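You operate a simulated robot arm through the tools that you are given. There is no shell and no other tool. Be economical: measure what you need, move in short steps, check, and stop when the job is done.

The job below is to be done with a simulated robot arm. You get a single attempt, and the scene is never put back.

## Task
Take the cap from the long bench and leave it on top of the taped carton on the long bench.
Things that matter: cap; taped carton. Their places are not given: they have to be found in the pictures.

It is judged by the outcome, as a careful person would: the job done as asked, and still so three seconds after it is handed in. It fails if anything else is knocked over, pushed out of place, dropped, spilled or broken. Lids that push on must go on centred and level and be pressed home; caps that screw on are set level and turned clockwise until they are tight.

## Robot
A 6-joint arm with a two-finger parallel gripper, fixed in place. Base frame: the origin is at the foot of the arm, x ahead of it, y to its left, z up; the work surface is at about z = 600. Readings come in mm, rad, newtons and seconds.
With the tool pointing down near the work surface it reaches from about 160 to 640 mm from the base axis. Its first joint turns from -1.152 to 1.152 rad. Payload 2.9 kg.
The TCP is the grasp point between the finger pads, 30 mm short of the fingertips. In the tool frame z runs along the fingers and y along their closing line. The gripper opens to 110 mm. The fingers are 20 mm wide and 10 mm thick; the gripper's body (48 by 112 mm) begins 55 mm behind the TCP.
Orientation is that of the tool frame in the base frame, as [roll, pitch, yaw] about the fixed x, y, z axes, in that order (R = Rz(yaw) Ry(pitch) Rx(roll)). With the fingers straight down and closing along the base's y, the tool's x points along the base's -x, its y along +y and its z along -z.

## Interface
- The arm moves only by the tool move_arm. Its argument "plan" is one flat list of numbers, 5 for each row, row after row: the shift along the base's x, y, z in units of 25 mm (1.0 is 25 mm), then the turn about the base's z in units of 6 degrees (1.0 is 6 degrees), then the opening in per cent of the stroke, from 0 (shut) to 100 (fully open). In form: [dx, dy, dz, twist, jaw, dx, dy, dz, twist, jaw, ...]. A call has 1 to 10 rows; each row shifts and turns the commanded pose from where the row before left it. A call with a number of a shift or a turn outside -1 to 1 is refused whole. A row lasts 0.2 s, in which the tool goes at most 50 mm and 0.15 rad; a call with a longer step from one row to the next is refused whole, and so is a gripper value outside its range. A pose out of reach is approached as far as the arm can. The call stops where the force on the tool passes 40 N (or 10 N more than at its start, if that is more) or the arm is blocked; 0.2 s more then pass. The fingers move at their own pace (about 108 mm/s each) and stop on an object; they squeeze with about 24 N. The grip force told is the motor's: it shows also when the fingers shut on nothing. Time passes only in rows, and 0.2 s behind the last, so rows that do not move let the fingers close. It gives the time, the measured TCP pose, the force on the tool (base axes), the opening and the grip force at its end, in the units of the frame above (readings bear some noise), and new pictures: "show" is both (left out), scene, wrist or none.
- Cameras (640 x 400 px; columns grow to the right, rows downward): "scene" is fixed at [88.6, 462.6, 1365.9]; the picture's right is [-0.52, -0.85, 0.00], its down [-0.67, 0.41, -0.62] and it looks along [0.53, -0.32, -0.79] (base axes); focal length 325 px, centre (320, 200). "wrist" rides on the gripper at [72, 17, -103] in the tool frame; the picture's right is [-0.23, 0.97, 0.00], its down [-0.76, -0.18, -0.62] and it looks along [-0.61, -0.14, 0.78] (tool axes); focal length 222 px, centre (320, 200).
- measure_at(camera, pixels): for up to 12 pixels [column, row] of the newest picture of that camera ("zoom" is the newest enlarged one), the place [x, y, z] in the base frame of the surface seen there, good to about 2 mm, but the place of the scene camera against the robot may be out by one fixed shift of up to 12 mm in any direction. No time passes.
- close_up(camera, box): a new picture of the part [left, top, right, bottom] of that camera's present view, enlarged. No time passes.
- job_done(): hands the job in; it is judged then, once.

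Keep the steps short. Do not move on a guess: measure, check each grasp and each placing, and mend mistakes. In all there are 60 turns and 170 pictures (those below and enlarged ones count). Leave the gripper open and the arm clear of the work at the hand-in unless told otherwise, and finish with a single line.

The tools are called after "Emit:" as a command line: name --argument value ..., lists and objects as JSON in quotes. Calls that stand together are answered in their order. move_arm: Moves the arm, as the interface text tells. Its arguments: {"type":"object","properties":{"plan":{"type":"array","items":{"type":"number"}},"show":{"type":"string","enum":["both","scene","wrist","none"]}},"required":["plan"]} The other tools are called the same way: measure_at (camera, pixels) gives the place of the surface under pixels of a picture; close_up (camera, box) takes an enlarged picture of a part of a camera's view; job_done () hands the job in.

At the start:

```text
t: 0.0
tool_pos: [424.3, 16.6, 909.9]
tool_rot: [-3.14, 0.0, -3.141]
contact_force: [-0.5, 0.3, -0.1]
grip_width: 110.0
grasp_force: 0.0
```

scene: 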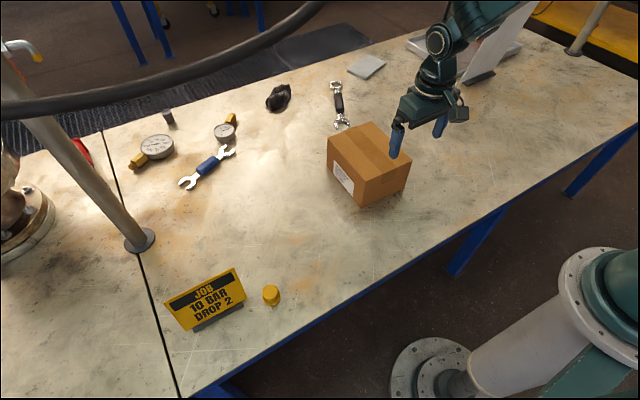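
wrist: 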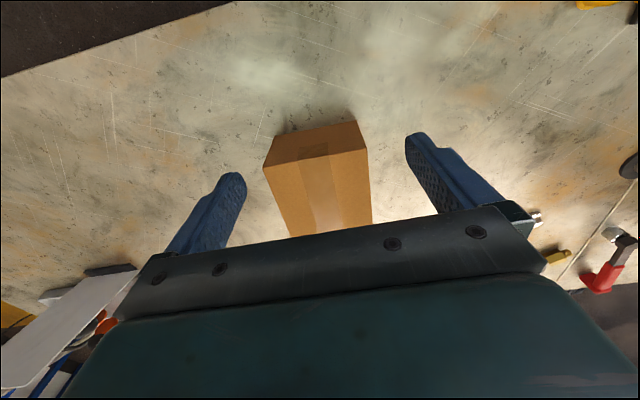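

The yellow cap appears near scene (271,295), beside the job sign; the carton is near (368,163). I'll enlarge the cap and the carton and measure both.

Emit:
close_up --camera "scene" --box '[230, 260, 310, 320]'

Emit:
measure_at --camera "scene" --pixels '[[271, 290], [271, 302], [265, 295], [278, 295], [290, 300], [245, 300], [235, 272], [328, 137], [368, 123], [410, 161], [362, 176], [368, 150]]'

Emit:
measure_at --camera "wrist" --pixels '[[275, 136], [355, 122], [265, 167], [366, 151], [318, 190], [316, 140]]'

```text
6.67 times, centred on (270, 290) of scene
```

zoom: 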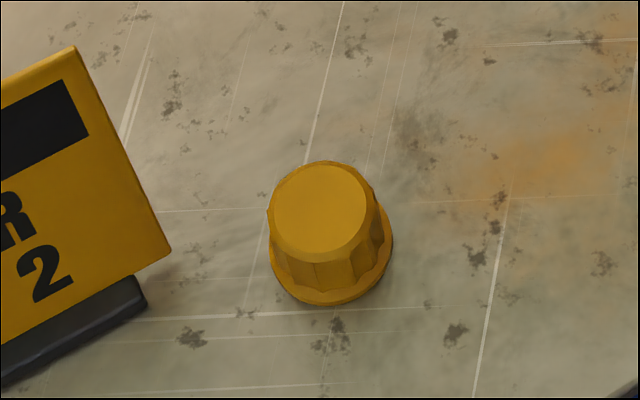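

```text
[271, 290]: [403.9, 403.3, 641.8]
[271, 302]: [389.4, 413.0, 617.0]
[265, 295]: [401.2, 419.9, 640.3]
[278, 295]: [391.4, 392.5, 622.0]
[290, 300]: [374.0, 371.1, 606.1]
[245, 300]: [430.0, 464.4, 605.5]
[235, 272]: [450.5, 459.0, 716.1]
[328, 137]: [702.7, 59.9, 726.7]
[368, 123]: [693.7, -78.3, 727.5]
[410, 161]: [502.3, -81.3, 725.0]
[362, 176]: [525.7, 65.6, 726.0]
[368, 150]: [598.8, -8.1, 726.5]
```

```text
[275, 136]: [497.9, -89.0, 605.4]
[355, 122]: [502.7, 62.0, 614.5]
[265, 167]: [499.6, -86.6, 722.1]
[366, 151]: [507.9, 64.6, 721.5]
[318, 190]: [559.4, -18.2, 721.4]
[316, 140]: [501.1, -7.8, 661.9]
```

The cap is a yellow knob about 40 mm wide and 36 mm tall, with the sign close to its left. Next I'll measure the cap's rim and the sign in the zoom, so I can choose a closing direction that stays clear of the sign.

Emit:
measure_at --camera "zoom" --pixels '[[320, 208], [278, 208], [364, 208], [320, 168], [320, 246], [330, 298], [387, 240], [272, 255], [165, 250], [142, 300], [75, 52], [145, 280]]'

```text
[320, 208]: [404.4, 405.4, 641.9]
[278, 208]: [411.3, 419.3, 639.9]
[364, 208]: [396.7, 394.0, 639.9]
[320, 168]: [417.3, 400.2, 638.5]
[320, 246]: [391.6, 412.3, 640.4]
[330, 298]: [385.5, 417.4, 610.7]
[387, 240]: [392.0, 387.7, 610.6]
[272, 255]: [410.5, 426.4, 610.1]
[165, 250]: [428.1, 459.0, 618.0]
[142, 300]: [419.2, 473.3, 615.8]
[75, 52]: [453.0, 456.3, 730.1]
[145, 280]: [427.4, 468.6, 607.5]
```

The cap centre reads about (404, 405), top at about 641 in the scene frame. The sign's nearest point is about 59 mm away, toward +y. I'll swing over high up and turn +60°, so the fingers and camera stay clear of the sign, then correct the aim with the wrist camera.

Emit:
move_arm --plan '[0, 1, 0, 1, 70, 0, 1, 0, 1, 70, 0, 1, 0, 1, 70, 0, 1, 0, 1, 70, 0, 1, 0, 1, 70, 0, 1, 0, 1, 70, 0, 1, 0, 1, 70, 0, 1, 0, 1, 70, 0, 1, 0, 1, 70, 0, 1, 0, 1, 70]'

```text
t: 2.2
tool_pos: [422.8, 266.7, 910.4]
tool_rot: [-3.14, 0.0, -2.092]
contact_force: [1.0, 0.3, -0.3]
grip_width: 77.1
grasp_force: 0.0
```

scene: 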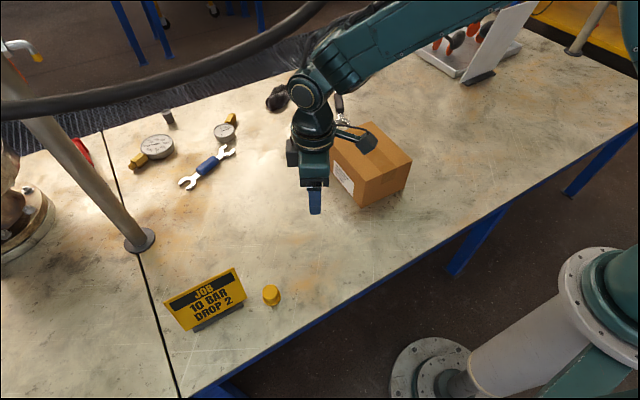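
wrist: 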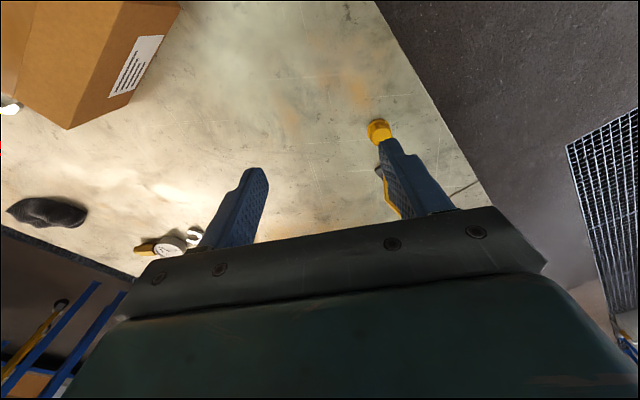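

The wrist camera sees the cap at (378,130). I'll measure it there.

Emit:
close_up --camera "wrist" --box '[350, 105, 414, 145]'

Emit:
measure_at --camera "wrist" --pixels '[[377, 125], [380, 131], [374, 131], [386, 130], [380, 137], [350, 130]]'

```text
10.00 times, centred on (382, 125) of wrist
```

zoom: 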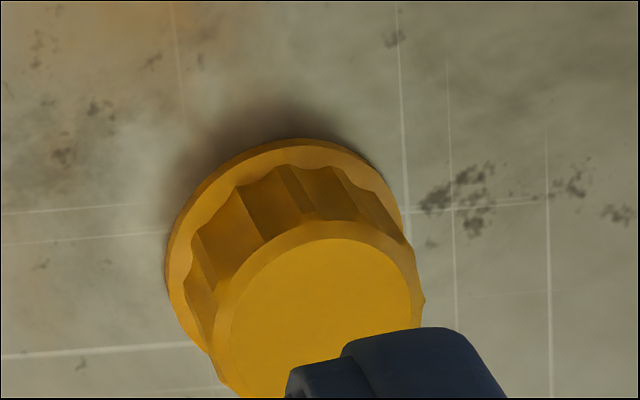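

```text
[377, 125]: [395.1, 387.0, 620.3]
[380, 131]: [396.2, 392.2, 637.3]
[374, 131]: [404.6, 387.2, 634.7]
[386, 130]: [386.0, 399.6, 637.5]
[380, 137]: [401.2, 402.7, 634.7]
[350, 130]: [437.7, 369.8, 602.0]
```

The wrist reading puts the cap top at about (399, 402, 636). I'll move nearly above it and down to about z 800, then measure again with the cap between the fingers.

Emit:
move_arm --plan '[-0.2, 1, -0.8, 0, 70, -0.2, 1, -0.8, 0, 70, -0.2, 1, -0.9, 0, 70, -0.2, 1, -0.9, 0, 70, -0.12, 1, -0.9, 0, 70]'

```text
t: 3.4
tool_pos: [400.9, 392.5, 802.6]
tool_rot: [3.141, 0.001, -2.093]
contact_force: [0.6, -0.2, -0.3]
grip_width: 77.1
grasp_force: 0.1
```

scene: 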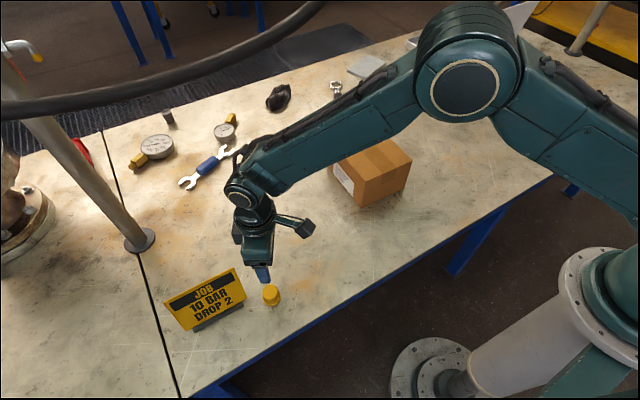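
wrist: 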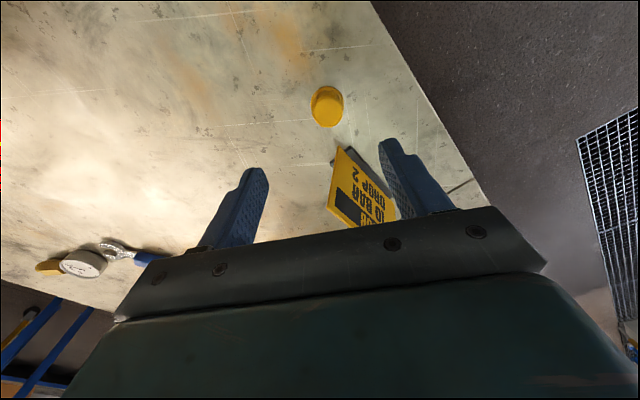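

The cap is now clear in the wrist view at (326,107). I'll zoom in, and also measure the sign's near corner and top edge.

Emit:
close_up --camera "wrist" --box '[294, 87, 358, 127]'

Emit:
measure_at --camera "wrist" --pixels '[[342, 150], [329, 207], [345, 165], [333, 163], [390, 195], [358, 222], [375, 170]]'

```text
10.00 times, centred on (326, 107) of wrist
```

zoom: 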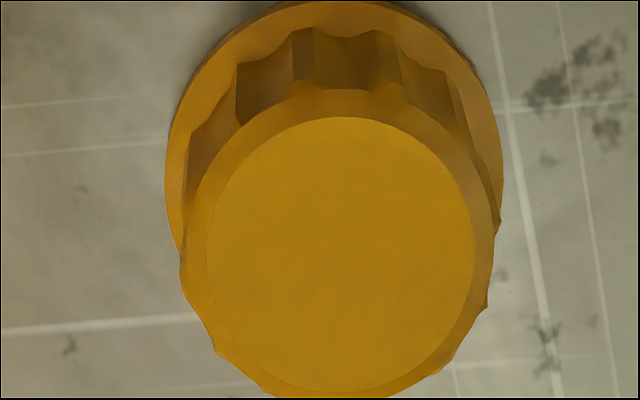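

```text
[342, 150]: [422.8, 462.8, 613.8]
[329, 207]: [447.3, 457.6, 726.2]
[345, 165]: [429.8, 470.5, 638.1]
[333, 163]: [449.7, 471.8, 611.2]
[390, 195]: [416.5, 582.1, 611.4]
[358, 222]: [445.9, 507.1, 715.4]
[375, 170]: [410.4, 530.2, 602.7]
```

Emit:
measure_at --camera "zoom" --pixels '[[340, 250], [215, 250], [468, 250], [340, 122], [340, 385], [186, 250], [492, 250], [340, 15], [175, 180], [495, 180]]'

```text
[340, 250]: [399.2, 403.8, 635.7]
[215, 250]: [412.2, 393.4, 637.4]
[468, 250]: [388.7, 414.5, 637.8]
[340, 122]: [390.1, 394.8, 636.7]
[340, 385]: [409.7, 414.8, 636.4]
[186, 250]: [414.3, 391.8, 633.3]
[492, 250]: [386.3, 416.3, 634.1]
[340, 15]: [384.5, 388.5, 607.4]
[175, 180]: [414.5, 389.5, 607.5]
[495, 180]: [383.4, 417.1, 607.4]
```

The cap centre is at (400, 404), top at z 637, flange at about 607, and the sign is well clear. I'll centre over it and go down to about z 642, which puts the tips just above the flange. I'll check before closing.

Emit:
move_arm --plan '[-0.04, 0.46, 0, 0, 70, 0, 0, -1, 0, 70, 0, 0, -1, 0, 70, 0, 0, -1, 0, 70, 0, 0, -1, 0, 70, 0, 0, -1, 0, 70, 0, 0, -0.9, 0, 70, 0, 0, -0.5, 0, 70, 0, 0, 0, 0, 70]'

```text
t: 5.4
tool_pos: [399.2, 404.4, 642.9]
tool_rot: [3.141, -0.001, -2.094]
contact_force: [0.7, 0.4, 0.3]
grip_width: 77.0
grasp_force: 0.0
```

scene: 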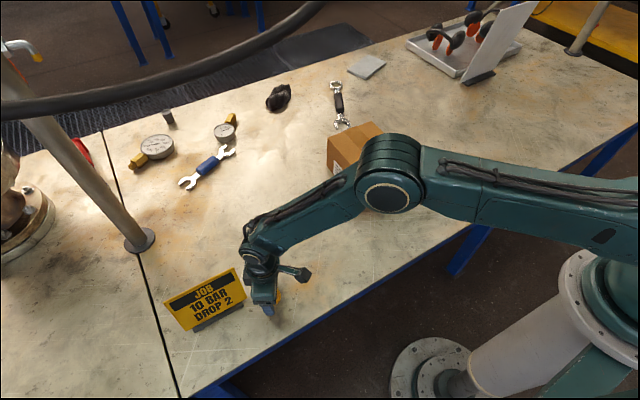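
wrist: 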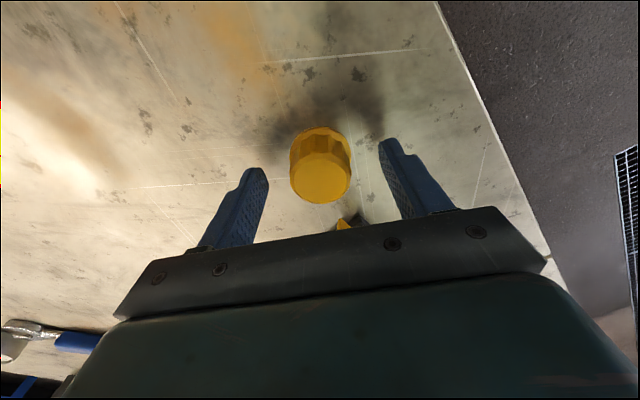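

The cap sits centred between the fingers at (321,165), with no contact. Closing now.

Emit:
move_arm --plan '[0, 0, 0, 0, 45, 0, 0, 0, 0, 25, 0, 0, 0, 0, 25, 0, 0, 0, 0, 25]' --show "wrist"

```text
t: 6.4
tool_pos: [399.0, 403.6, 642.2]
tool_rot: [3.141, 0.0, -2.094]
contact_force: [0.1, -0.4, 0.1]
grip_width: 37.8
grasp_force: 24.0
```

wrist: 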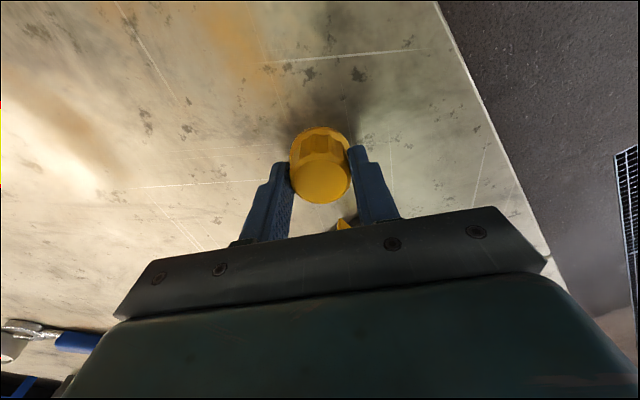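

It's held at 37.8 mm with 24 N. I'll lift straight up 200 mm and check that the cap comes along.

Emit:
move_arm --plan '[0, 0, 0.4, 0, 20, 0, 0, 0.8, 0, 20, 0, 0, 1, 0, 20, 0, 0, 1, 0, 20, 0, 0, 1, 0, 20, 0, 0, 1, 0, 20, 0, 0, 1, 0, 20, 0, 0, 1, 0, 20, 0, 0, 0.8, 0, 20]'

```text
t: 8.4
tool_pos: [399.5, 404.2, 843.9]
tool_rot: [-3.141, -0.001, -2.095]
contact_force: [-0.2, 0.6, -0.3]
grip_width: 37.7
grasp_force: 23.8
```

scene: 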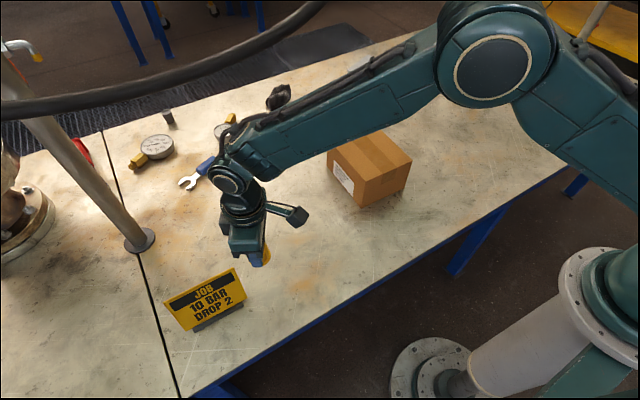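
wrist: 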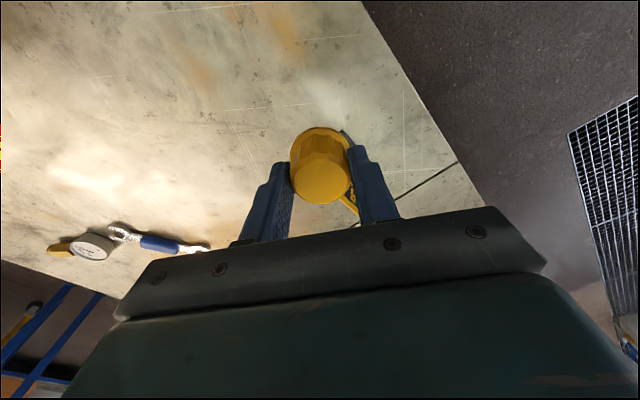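

The cap is held the same way (37.7 mm, same spot in the wrist view). I'll carry it at this height toward the carton, about (570, -8), turning back as it goes.

Emit:
move_arm --plan '[0.2, -0.97, 0, -1, 20, 0.3, -0.97, 0, -1, 20, 0.3, -0.97, 0, -1, 20, 0.3, -0.97, 0, -1, 20, 0.3, -0.97, 0, -1, 20, 0.3, -0.97, 0, -1, 20, 0.3, -0.97, 0, -1, 20, 0.3, -0.97, 0, -1, 20, 0.3, -0.97, 0, -1, 20, 0.3, -0.97, 0, -1, 20]'

```text
t: 10.6
tool_pos: [471.5, 160.2, 843.0]
tool_rot: [-3.14, -0.001, -3.141]
contact_force: [0.3, 0.6, -0.2]
grip_width: 37.4
grasp_force: 24.0
```

scene: 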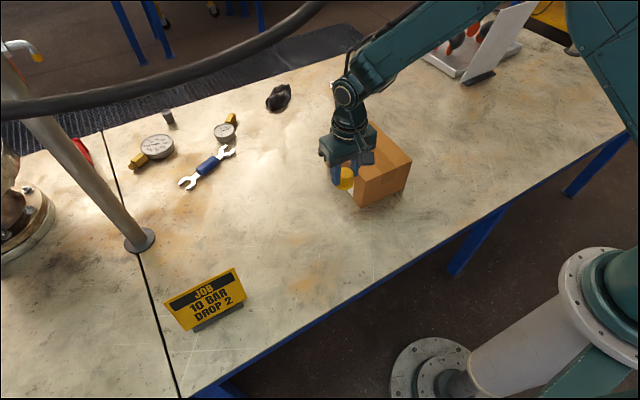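
wrist: 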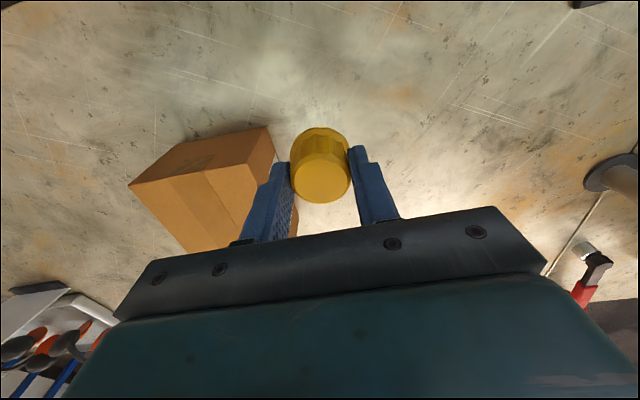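

The grip is steady. Seven more rows take it to (570, -8).

Emit:
move_arm --plan '[0.56, -0.96, 0, 0, 20, 0.56, -0.96, 0, 0, 20, 0.56, -0.96, 0, 0, 20, 0.56, -0.96, 0, 0, 20, 0.56, -0.96, 0, 0, 20, 0.56, -0.96, 0, 0, 20, 0.56, -0.96, 0, 0, 20, 0, 0, 0, 0, 20]'

```text
t: 12.4
tool_pos: [571.6, -6.1, 842.3]
tool_rot: [-3.141, 0.0, -3.14]
contact_force: [0.1, 0.1, 0.8]
grip_width: 37.3
grasp_force: 23.7
```

scene: 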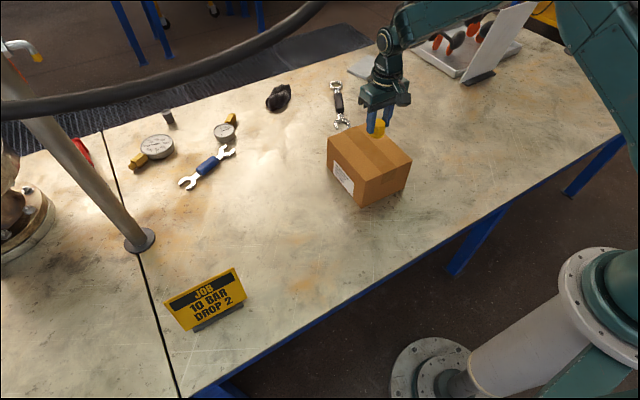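
wrist: 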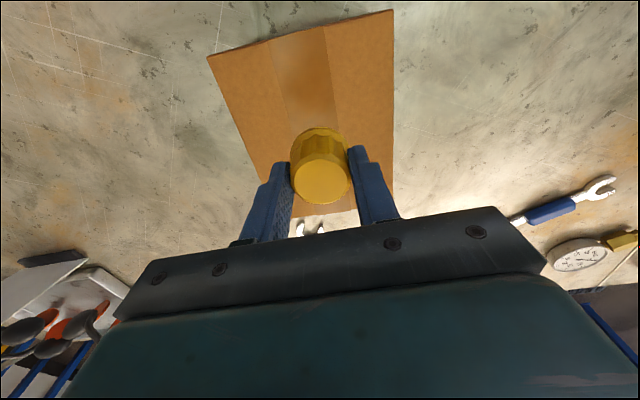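

The carton's top is in the wrist view. I'll measure its corners to confirm the drop point.

Emit:
measure_at --camera "wrist" --pixels '[[214, 62], [388, 20], [264, 178], [389, 190], [250, 120], [370, 120], [300, 90], [355, 205]]'

```text
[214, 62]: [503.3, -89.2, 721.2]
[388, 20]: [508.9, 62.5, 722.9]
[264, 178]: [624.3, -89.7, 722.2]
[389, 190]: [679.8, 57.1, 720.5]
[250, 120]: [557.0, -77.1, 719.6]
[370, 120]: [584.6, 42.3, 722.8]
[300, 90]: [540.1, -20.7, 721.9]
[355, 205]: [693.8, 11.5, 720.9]
```

The carton top spans x 500–695 and y −92–63, at z≈721.5. I'll shift 20 mm toward its centre and descend to about z 769. Contact is expected at about 762.

Emit:
move_arm --plan '[0.8, -0.3, 0, 0, 20, 0, 0, -1, 0, 20, 0, 0, -1, 0, 20, 0, 0, -0.6, 0, 20, 0, 0, -0.32, 0, 20, 0, 0, 0, 0, 20]'

```text
t: 13.8
tool_pos: [590.2, -14.3, 770.6]
tool_rot: [3.141, 0.001, 3.141]
contact_force: [-0.4, 0.5, -0.5]
grip_width: 37.5
grasp_force: 23.6
```

scene: 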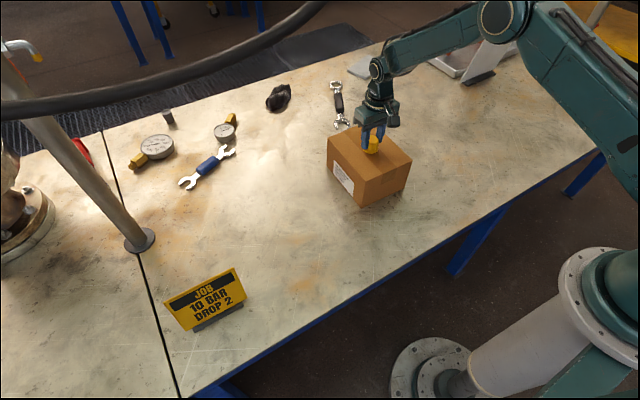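
wrist: 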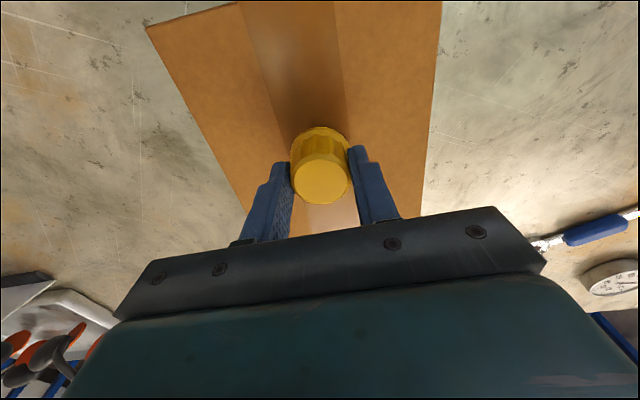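

No contact at 770.6, and the cap is over the middle of the carton. I'll lower another 7 mm in small steps and watch the force.

Emit:
move_arm --plan '[0, 0, -0.12, 0, 20, 0, 0, -0.08, 0, 20, 0, 0, -0.08, 0, 20, 0, 0, 0, 0, 20]' --show "none"

```text
t: 14.8
tool_pos: [589.5, -14.3, 762.4]
tool_rot: [-3.141, 0.0, -3.141]
contact_force: [0.0, 0.7, -0.4]
grip_width: 37.2
grasp_force: 24.1
```

Still no contact at 762.4. I'll continue in 1 mm steps.

Emit:
move_arm --plan '[0, 0, -0.04, 0, 20, 0, 0, -0.04, 0, 20, 0, 0, 0, 0, 20]' --show "wrist"

```text
t: 15.6
tool_pos: [590.3, -13.9, 762.3]
tool_rot: [3.14, 0.002, -3.14]
contact_force: [-3.7, 0.9, 12.2]
grip_width: 37.5
grasp_force: 23.3
```

wrist: 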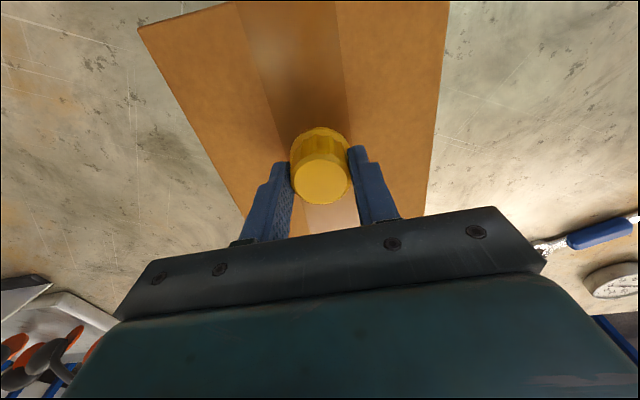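

The upward force is now 12 N, so the cap is resting on the carton. I'll ease up 1 mm, then open gently.

Emit:
move_arm --plan '[0, 0, 0.05, 0, 20, 0, 0, 0, 0, 42, 0, 0, 0, 0, 55, 0, 0, 0, 0, 70, 0, 0, 0, 0, 70]' --show "wrist"

```text
t: 16.8
tool_pos: [589.7, -15.0, 762.5]
tool_rot: [3.14, 0.0, -3.141]
contact_force: [-0.3, 0.4, -0.5]
grip_width: 77.1
grasp_force: 0.1
```

wrist: 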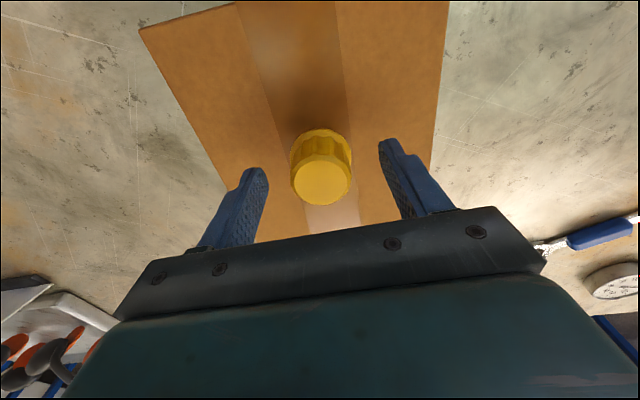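

The fingers are open and the cap stands free. I'll lift straight up, then back the arm away.

Emit:
move_arm --plan '[0, 0, 0.6, 0, 70, 0, 0, 1, 0, 70, 0, 0, 1, 0, 70, 0, 0, 1, 0, 70, 0, 0, 1, 0, 70, 0, 0, 1, 0, 70, -1, 0, 0, 0, 100, -1, 0, 0, 0, 100, -1, 0, 0, 0, 100, -1, 0, 0, 0, 100]'

Emit:
close_up --camera "scene" --box '[308, 100, 436, 220]'

```text
t: 19.0
tool_pos: [489.3, -13.1, 901.9]
tool_rot: [-3.141, -0.001, 3.142]
contact_force: [1.1, 0.8, -0.1]
grip_width: 109.8
grasp_force: 0.2
```

scene: 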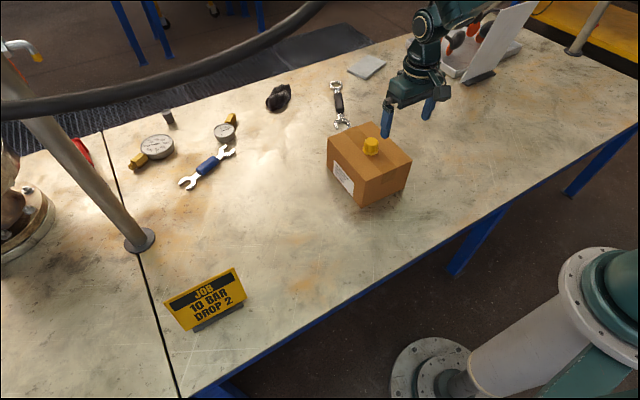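
wrist: 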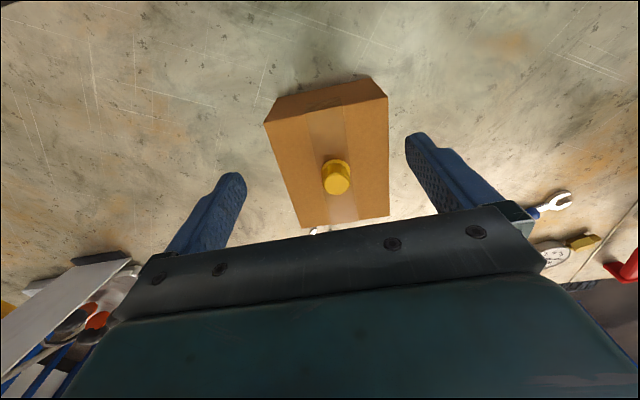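

```text
3.33 times, centred on (372, 160) of scene
```

zoom: 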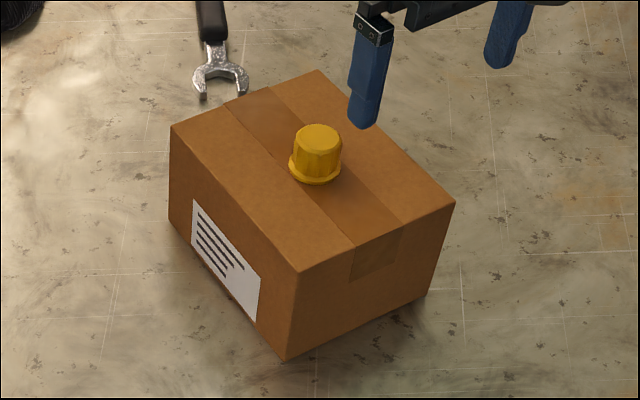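

The cap stands upright near the middle of the carton. The carton, sign and other items haven't moved, the gripper is open and the arm is clear, so I'm handing in.

Emit:
job_done

```text
The job is handed in.
```

The cap is standing upright near the middle of the taped carton's top, nothing else was disturbed, and the job is handed in.
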